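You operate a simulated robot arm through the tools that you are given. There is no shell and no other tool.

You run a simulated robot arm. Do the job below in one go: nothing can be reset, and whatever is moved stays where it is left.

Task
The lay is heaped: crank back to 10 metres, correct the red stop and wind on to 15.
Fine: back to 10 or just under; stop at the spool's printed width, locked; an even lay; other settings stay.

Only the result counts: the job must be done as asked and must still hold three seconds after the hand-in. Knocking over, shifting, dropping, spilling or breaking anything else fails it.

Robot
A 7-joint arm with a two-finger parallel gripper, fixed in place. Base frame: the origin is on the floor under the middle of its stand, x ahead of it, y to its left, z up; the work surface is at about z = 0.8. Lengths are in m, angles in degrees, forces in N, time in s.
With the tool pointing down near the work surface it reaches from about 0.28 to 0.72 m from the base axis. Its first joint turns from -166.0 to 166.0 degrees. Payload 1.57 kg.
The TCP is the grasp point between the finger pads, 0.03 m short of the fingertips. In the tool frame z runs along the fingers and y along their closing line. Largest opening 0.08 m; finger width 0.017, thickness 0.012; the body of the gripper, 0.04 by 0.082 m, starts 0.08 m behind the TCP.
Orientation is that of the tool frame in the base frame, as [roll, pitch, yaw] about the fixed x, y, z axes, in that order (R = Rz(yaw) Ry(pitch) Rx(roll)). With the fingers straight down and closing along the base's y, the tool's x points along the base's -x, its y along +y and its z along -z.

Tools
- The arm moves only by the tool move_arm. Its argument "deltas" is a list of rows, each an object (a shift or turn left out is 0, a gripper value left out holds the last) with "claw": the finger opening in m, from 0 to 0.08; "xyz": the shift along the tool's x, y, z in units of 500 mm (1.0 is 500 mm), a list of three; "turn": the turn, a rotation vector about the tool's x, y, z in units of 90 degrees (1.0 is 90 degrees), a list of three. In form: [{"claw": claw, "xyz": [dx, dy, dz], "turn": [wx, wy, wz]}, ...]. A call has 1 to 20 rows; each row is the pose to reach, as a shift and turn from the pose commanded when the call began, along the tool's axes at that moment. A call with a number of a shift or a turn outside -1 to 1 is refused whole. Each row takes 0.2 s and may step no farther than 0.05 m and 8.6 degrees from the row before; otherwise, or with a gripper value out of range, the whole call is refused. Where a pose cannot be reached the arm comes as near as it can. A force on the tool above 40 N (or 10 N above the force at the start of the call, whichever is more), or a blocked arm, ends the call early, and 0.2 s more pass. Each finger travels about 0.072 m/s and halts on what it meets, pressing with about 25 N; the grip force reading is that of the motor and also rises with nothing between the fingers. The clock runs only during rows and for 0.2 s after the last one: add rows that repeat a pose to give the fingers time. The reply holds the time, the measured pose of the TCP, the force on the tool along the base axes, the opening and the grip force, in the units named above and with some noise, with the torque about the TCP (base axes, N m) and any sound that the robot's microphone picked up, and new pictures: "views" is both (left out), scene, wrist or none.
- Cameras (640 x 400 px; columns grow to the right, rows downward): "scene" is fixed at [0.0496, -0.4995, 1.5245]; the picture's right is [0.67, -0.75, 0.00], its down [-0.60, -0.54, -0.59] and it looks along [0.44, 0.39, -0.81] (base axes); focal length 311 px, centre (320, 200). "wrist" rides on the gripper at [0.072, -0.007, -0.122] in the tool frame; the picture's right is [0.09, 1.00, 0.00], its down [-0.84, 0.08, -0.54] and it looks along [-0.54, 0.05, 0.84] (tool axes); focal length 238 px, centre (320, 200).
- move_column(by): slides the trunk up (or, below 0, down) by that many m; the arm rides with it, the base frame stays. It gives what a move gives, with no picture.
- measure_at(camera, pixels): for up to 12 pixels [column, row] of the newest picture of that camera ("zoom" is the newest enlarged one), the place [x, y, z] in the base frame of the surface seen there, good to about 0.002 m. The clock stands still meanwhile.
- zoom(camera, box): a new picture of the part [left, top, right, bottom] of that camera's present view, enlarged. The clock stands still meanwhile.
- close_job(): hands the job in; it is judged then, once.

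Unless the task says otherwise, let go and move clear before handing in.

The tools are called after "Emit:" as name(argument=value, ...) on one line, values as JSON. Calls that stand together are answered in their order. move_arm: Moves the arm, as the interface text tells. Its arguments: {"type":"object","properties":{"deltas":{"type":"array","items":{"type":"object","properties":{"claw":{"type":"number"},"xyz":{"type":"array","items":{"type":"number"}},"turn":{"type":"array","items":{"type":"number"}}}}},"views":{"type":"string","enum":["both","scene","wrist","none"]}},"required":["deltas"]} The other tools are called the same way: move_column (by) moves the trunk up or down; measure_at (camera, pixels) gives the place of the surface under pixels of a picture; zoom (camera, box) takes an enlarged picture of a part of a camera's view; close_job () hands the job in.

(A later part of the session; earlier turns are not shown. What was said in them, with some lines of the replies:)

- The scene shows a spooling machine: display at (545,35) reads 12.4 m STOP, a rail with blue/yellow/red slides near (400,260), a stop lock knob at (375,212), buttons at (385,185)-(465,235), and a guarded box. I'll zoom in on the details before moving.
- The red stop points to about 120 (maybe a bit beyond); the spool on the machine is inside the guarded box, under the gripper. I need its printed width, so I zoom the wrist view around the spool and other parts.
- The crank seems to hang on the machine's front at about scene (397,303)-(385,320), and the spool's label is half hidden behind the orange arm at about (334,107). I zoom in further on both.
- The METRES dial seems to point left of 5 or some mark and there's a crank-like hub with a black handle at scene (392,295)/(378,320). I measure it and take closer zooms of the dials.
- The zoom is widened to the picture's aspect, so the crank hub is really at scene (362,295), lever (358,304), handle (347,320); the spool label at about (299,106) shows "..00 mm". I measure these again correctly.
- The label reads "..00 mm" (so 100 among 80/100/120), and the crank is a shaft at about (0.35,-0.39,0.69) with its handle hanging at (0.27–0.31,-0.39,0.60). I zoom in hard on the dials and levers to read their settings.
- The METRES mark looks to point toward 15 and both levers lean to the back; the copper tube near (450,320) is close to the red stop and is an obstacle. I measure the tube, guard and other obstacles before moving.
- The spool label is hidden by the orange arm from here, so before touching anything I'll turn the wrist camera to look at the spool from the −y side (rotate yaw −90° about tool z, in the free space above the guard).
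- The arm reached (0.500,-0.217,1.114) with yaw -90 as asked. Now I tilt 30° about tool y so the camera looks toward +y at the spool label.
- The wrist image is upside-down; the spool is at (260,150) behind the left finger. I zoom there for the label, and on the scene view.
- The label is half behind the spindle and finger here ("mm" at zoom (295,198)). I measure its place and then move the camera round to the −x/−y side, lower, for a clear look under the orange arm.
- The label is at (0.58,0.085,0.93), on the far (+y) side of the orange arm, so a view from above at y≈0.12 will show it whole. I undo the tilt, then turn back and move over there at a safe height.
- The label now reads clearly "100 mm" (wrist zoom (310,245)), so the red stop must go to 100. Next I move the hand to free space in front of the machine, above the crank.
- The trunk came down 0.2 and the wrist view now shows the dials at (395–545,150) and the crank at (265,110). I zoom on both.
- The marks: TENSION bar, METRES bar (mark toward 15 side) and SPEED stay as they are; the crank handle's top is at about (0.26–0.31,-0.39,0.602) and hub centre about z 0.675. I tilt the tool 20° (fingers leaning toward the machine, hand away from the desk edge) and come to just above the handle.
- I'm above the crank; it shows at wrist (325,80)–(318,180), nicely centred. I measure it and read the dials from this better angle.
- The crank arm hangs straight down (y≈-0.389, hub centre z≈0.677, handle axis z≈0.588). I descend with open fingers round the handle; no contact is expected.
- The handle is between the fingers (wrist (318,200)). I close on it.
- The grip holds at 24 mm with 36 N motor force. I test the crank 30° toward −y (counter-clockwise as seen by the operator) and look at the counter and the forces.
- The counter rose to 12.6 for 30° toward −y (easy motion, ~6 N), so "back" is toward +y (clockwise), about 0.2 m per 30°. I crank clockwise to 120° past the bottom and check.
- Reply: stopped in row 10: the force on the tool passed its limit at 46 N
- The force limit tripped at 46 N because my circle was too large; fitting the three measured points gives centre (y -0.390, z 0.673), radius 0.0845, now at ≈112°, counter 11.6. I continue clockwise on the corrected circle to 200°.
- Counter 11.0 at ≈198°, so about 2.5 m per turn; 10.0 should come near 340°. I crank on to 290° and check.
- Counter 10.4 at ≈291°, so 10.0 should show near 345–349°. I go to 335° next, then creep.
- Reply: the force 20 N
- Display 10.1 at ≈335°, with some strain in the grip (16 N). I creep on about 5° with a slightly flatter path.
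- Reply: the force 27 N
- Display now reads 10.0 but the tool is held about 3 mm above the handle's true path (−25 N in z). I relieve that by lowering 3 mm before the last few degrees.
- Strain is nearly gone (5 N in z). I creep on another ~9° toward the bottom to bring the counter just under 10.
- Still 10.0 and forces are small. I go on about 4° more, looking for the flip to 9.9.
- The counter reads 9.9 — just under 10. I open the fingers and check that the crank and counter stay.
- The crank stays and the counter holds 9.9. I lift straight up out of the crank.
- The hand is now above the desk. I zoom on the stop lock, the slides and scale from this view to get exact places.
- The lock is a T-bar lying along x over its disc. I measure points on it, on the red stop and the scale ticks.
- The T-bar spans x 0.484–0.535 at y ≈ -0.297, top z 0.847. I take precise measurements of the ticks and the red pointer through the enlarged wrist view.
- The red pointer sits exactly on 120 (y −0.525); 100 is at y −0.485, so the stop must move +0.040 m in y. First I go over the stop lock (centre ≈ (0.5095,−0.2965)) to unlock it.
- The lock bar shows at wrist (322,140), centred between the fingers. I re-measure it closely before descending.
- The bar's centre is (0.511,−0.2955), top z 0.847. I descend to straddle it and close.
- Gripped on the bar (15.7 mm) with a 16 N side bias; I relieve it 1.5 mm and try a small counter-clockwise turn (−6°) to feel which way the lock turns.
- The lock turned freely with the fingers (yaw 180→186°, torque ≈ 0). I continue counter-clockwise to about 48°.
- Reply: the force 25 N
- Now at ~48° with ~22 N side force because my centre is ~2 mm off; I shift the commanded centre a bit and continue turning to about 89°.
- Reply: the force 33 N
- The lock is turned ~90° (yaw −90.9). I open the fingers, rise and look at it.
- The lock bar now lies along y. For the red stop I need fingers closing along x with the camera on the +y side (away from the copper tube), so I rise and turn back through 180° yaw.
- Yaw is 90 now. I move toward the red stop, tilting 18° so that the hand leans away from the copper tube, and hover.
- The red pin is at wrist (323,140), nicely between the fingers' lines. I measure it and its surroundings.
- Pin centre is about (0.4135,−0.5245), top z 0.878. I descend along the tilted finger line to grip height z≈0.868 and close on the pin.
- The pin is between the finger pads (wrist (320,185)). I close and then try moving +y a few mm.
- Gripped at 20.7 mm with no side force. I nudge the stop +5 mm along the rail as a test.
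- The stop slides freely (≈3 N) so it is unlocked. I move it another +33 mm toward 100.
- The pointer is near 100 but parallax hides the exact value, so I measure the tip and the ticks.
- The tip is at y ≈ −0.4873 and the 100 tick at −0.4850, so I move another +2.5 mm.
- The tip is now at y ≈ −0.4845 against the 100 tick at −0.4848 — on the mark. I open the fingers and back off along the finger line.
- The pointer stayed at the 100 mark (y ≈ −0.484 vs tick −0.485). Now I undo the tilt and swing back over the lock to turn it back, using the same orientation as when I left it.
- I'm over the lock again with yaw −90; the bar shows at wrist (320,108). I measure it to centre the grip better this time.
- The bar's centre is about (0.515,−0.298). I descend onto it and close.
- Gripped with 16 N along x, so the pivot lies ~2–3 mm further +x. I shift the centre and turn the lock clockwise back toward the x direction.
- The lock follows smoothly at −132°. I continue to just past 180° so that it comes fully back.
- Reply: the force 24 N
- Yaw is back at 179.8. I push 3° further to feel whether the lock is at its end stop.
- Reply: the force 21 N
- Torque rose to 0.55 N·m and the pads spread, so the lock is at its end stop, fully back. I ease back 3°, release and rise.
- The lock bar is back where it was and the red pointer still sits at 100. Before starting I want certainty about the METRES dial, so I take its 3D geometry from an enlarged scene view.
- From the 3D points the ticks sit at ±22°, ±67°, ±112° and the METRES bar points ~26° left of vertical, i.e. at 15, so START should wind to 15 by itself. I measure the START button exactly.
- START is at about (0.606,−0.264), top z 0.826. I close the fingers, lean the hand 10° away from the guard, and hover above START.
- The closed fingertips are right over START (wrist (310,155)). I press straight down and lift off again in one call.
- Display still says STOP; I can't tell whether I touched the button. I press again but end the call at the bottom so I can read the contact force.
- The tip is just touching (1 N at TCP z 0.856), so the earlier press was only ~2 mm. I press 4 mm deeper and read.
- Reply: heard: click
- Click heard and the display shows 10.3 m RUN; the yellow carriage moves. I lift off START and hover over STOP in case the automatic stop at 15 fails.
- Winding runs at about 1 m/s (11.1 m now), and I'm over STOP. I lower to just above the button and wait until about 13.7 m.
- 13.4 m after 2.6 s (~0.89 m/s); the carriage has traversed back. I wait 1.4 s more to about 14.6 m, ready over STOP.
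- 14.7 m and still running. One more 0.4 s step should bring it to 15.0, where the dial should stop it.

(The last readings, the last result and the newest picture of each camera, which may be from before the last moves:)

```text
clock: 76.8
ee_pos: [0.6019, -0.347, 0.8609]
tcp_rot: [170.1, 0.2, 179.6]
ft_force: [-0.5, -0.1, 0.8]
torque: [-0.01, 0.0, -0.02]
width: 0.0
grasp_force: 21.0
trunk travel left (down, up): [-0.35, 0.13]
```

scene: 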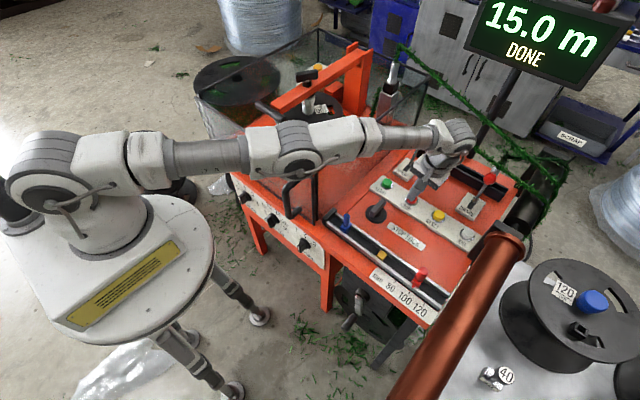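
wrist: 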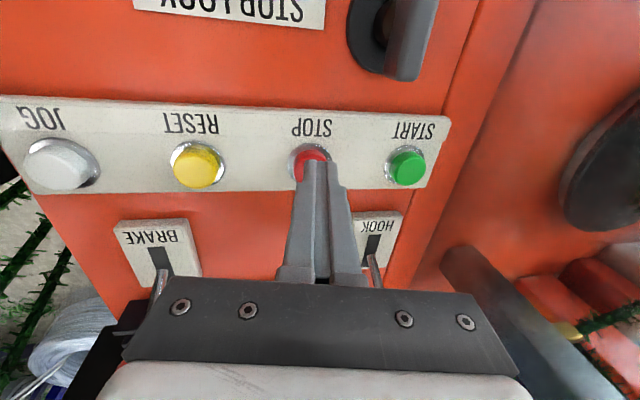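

The display reads 15.0 m DONE — it stopped by itself. I lift the hand straight up, clear of the desk.

Emit:
move_arm(deltas=[{"xyz": [0, 0.0139, -0.0788]}, {"xyz": [0, 0.0278, -0.1576]}, {"xyz": [0, 0.0418, -0.2364]}, {"xyz": [0, 0.0557, -0.3152]}, {"xyz": [0, 0.0696, -0.394]}], views="both")

Emit:
zoom(camera="scene", box=[400, 262, 432, 302])

Emit:
zoom(camera="scene", box=[250, 60, 370, 170])

Emit:
zoom(camera="scene", box=[330, 170, 490, 270])

```text
clock: 78.0
ee_pos: [0.5978, -0.3456, 1.0596]
tcp_rot: [170.0, -0.1, 179.5]
ft_force: [0.9, -0.4, 0.0]
torque: [0.02, 0.02, -0.01]
width: 0.0
grasp_force: 21.3
out of reach, approached as far as the arm can: row 5
trunk travel left (down, up): [-0.35, 0.13]
```

scene: 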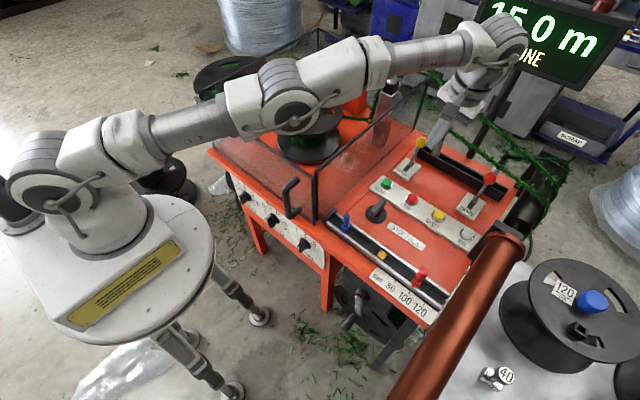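
wrist: 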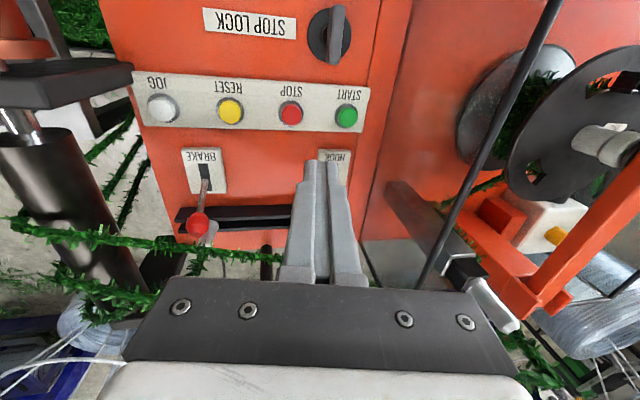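

```text
10.00 times, centred on (416, 282) of scene
```

zoom: 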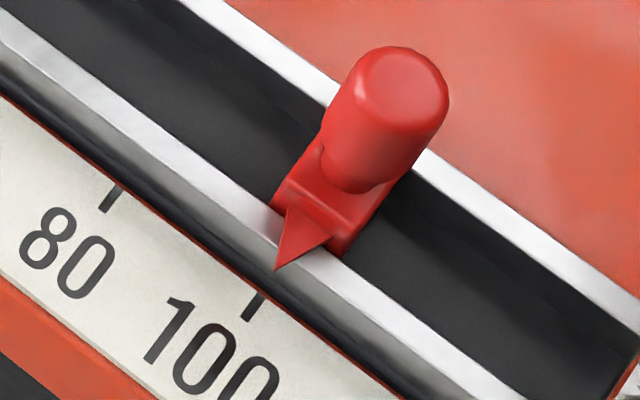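

```text
3.64 times, centred on (310, 115) of scene
```

zoom: 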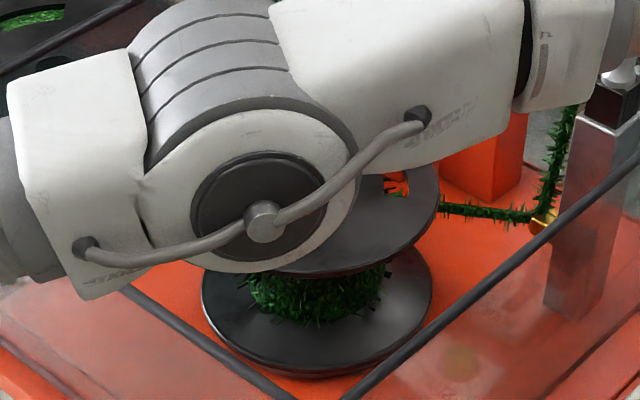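

```text
4.00 times, centred on (410, 220) of scene
```

zoom: 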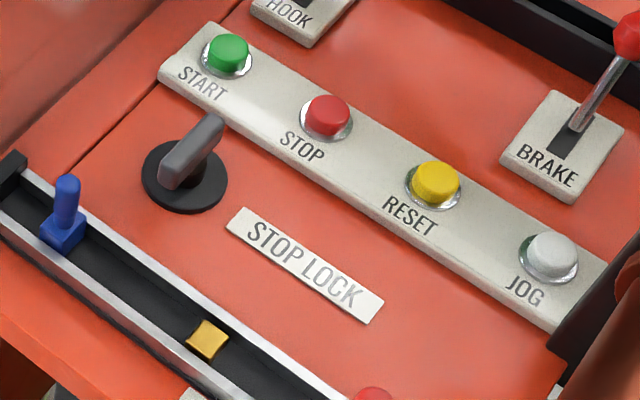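

All done on the counter; the red pointer stays at 100 and the lock is back. I pull the stretched arm back to its starting area and untilt, to inspect the lay and the final state.

Emit:
move_arm(deltas=[{"xyz": [0.05, 0.03, -0.03], "turn": [0.037, 0, 0]}, {"xyz": [0.1, 0.07, -0.06], "turn": [0.074, 0, 0]}, {"xyz": [0.16, 0.11, -0.1], "turn": [0.111, 0, 0]}, {"xyz": [0.22, 0.15, -0.13], "turn": [0.111, 0, 0]}, {"xyz": [0.27, 0.19, -0.15], "turn": [0.111, 0, 0]}, {"xyz": [0.32, 0.232, -0.17], "turn": [0.111, 0, 0]}], views="both")

Emit:
zoom(camera="scene", box=[250, 60, 370, 170])

Emit:
zoom(camera="wrist", box=[360, 90, 520, 230])

```text
clock: 79.4
ee_pos: [0.441, -0.2448, 1.1605]
tcp_rot: [-180.0, 0.2, 179.5]
ft_force: [0.5, 0.6, 0.0]
torque: [0.0, -0.01, -0.03]
width: 0.0001
grasp_force: 21.3
trunk travel left (down, up): [-0.35, 0.13]
```

scene: 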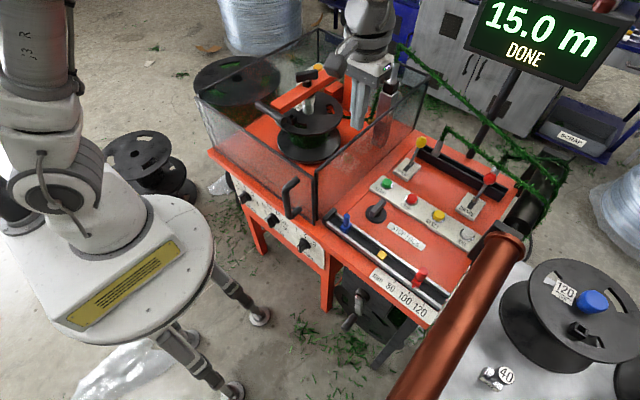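
wrist: 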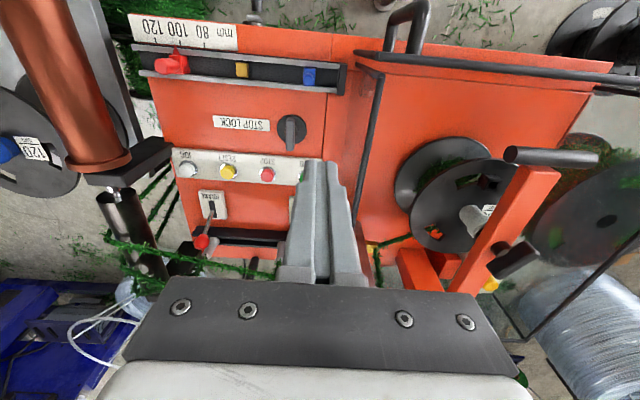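

```text
3.64 times, centred on (310, 115) of scene
```

zoom: 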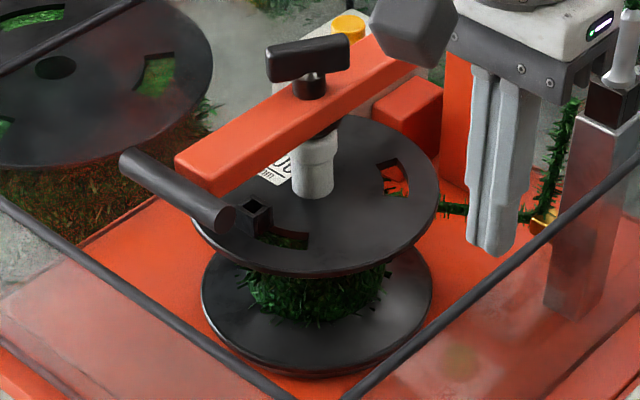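

```text
2.86 times, centred on (440, 160) of wrist
```

zoom: 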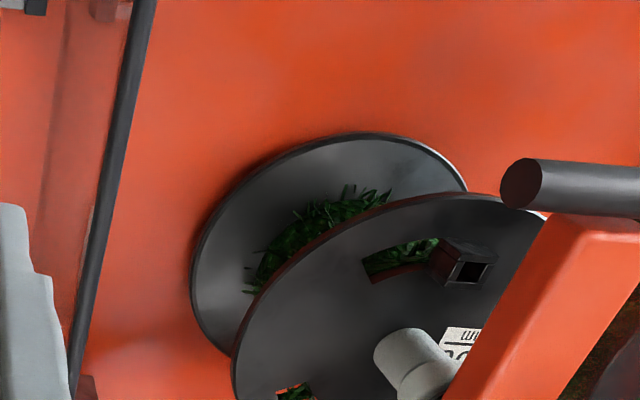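

15.0 m DONE holds. I take closer looks at the lay on the spool and at all settings (dials, levers, lock, pointer) before handing in.

Emit:
zoom(camera="scene", box=[285, 125, 335, 165])

Emit:
zoom(camera="scene", box=[230, 180, 330, 260])

Emit:
zoom(camera="scene", box=[360, 110, 520, 310])

Emit:
zoom(camera="wrist", box=[140, 10, 260, 80])

Emit:
zoom(camera="scene", box=[330, 270, 410, 330])

```text
10.00 times, centred on (310, 145) of scene
```

zoom: 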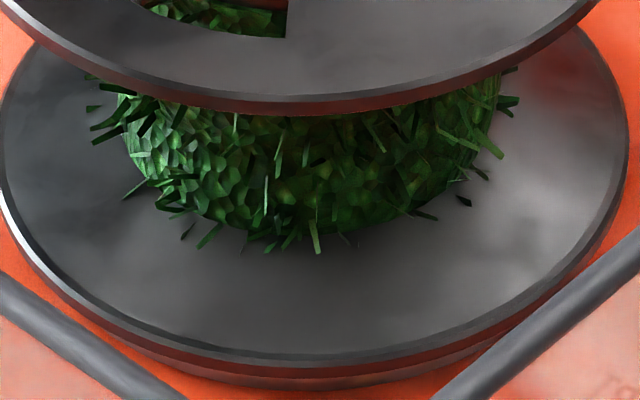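

```text
5.00 times, centred on (280, 220) of scene
```

zoom: 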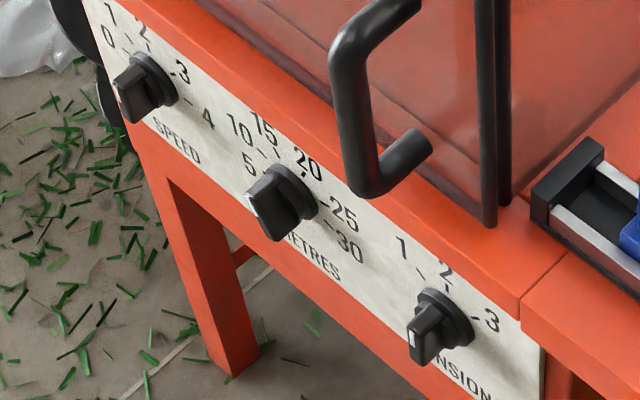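

```text
2.00 times, centred on (440, 210) of scene
```

zoom: 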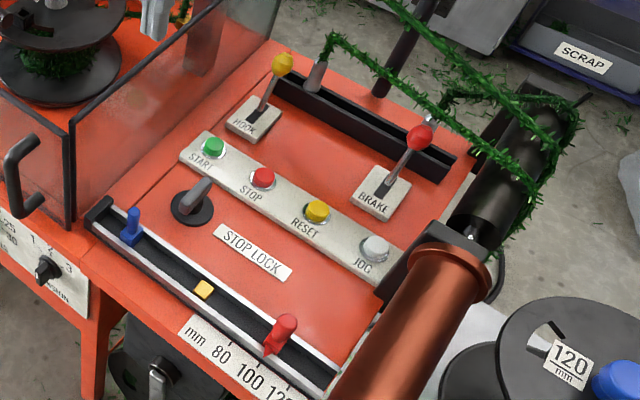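

```text
5.33 times, centred on (200, 45) of wrist
```

zoom: 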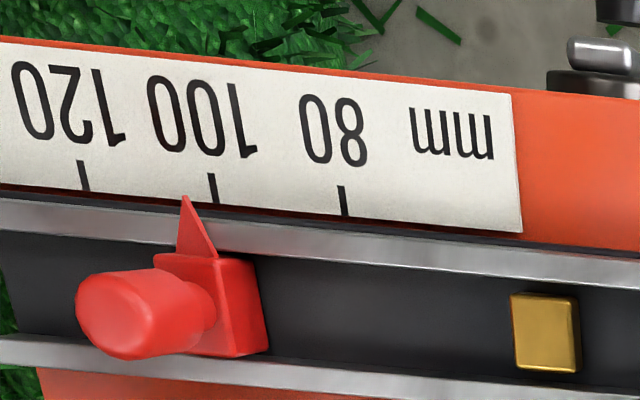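

```text
6.67 times, centred on (370, 300) of scene
```

zoom: 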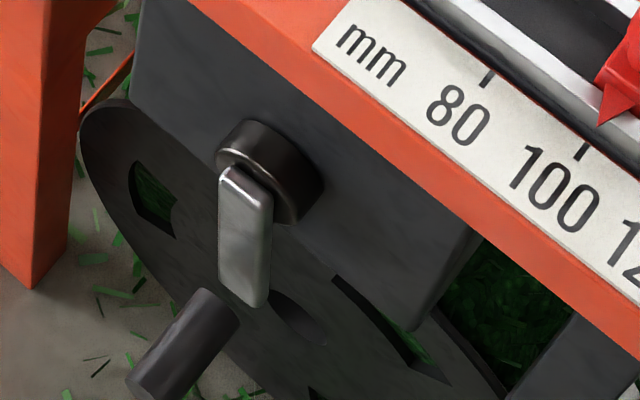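

Everything checks out. The counter shows 15.0 m DONE, the lay fills evenly between the flanges, and the red pointer is on 100 once parallax is allowed for. The lock bar is back at its end stop, and dials, levers and crank are as they should be. The hand is empty and clear, so I hand the job in.

Emit:
close_job()

```text
The job is handed in.
```

The job is handed in. The counter was cranked back to 9.9 m, the red stop moved from 120 to 100 and locked, and the machine wound on to 15.0 m, where it stopped itself with DONE.

- **Crank:** before going back, a short test turn in the wrong direction took the counter up to 12.6 m.
- **Stop:** the spool's printed label reads 100 mm. The pointer measured within about half a scale millimetre of the 100 tick. I turned the lock back to its original position, where it met its end stop. I did not test-push the stop after relocking; it slid freely only while the lock was turned.
- **Lay:** on the part of the spool the cameras could see, the tinsel looked evenly spread between the flanges. I did not see it all the way round.
- **Other settings:** the SPEED, METRES (set to 15) and TENSION dials, the HOOK and BRAKE levers and the blue slide were not touched. The crank handle was released near the bottom and turned with the spool during winding.

The first press of START did not register; the second did. The hand is empty and clear of the machine.
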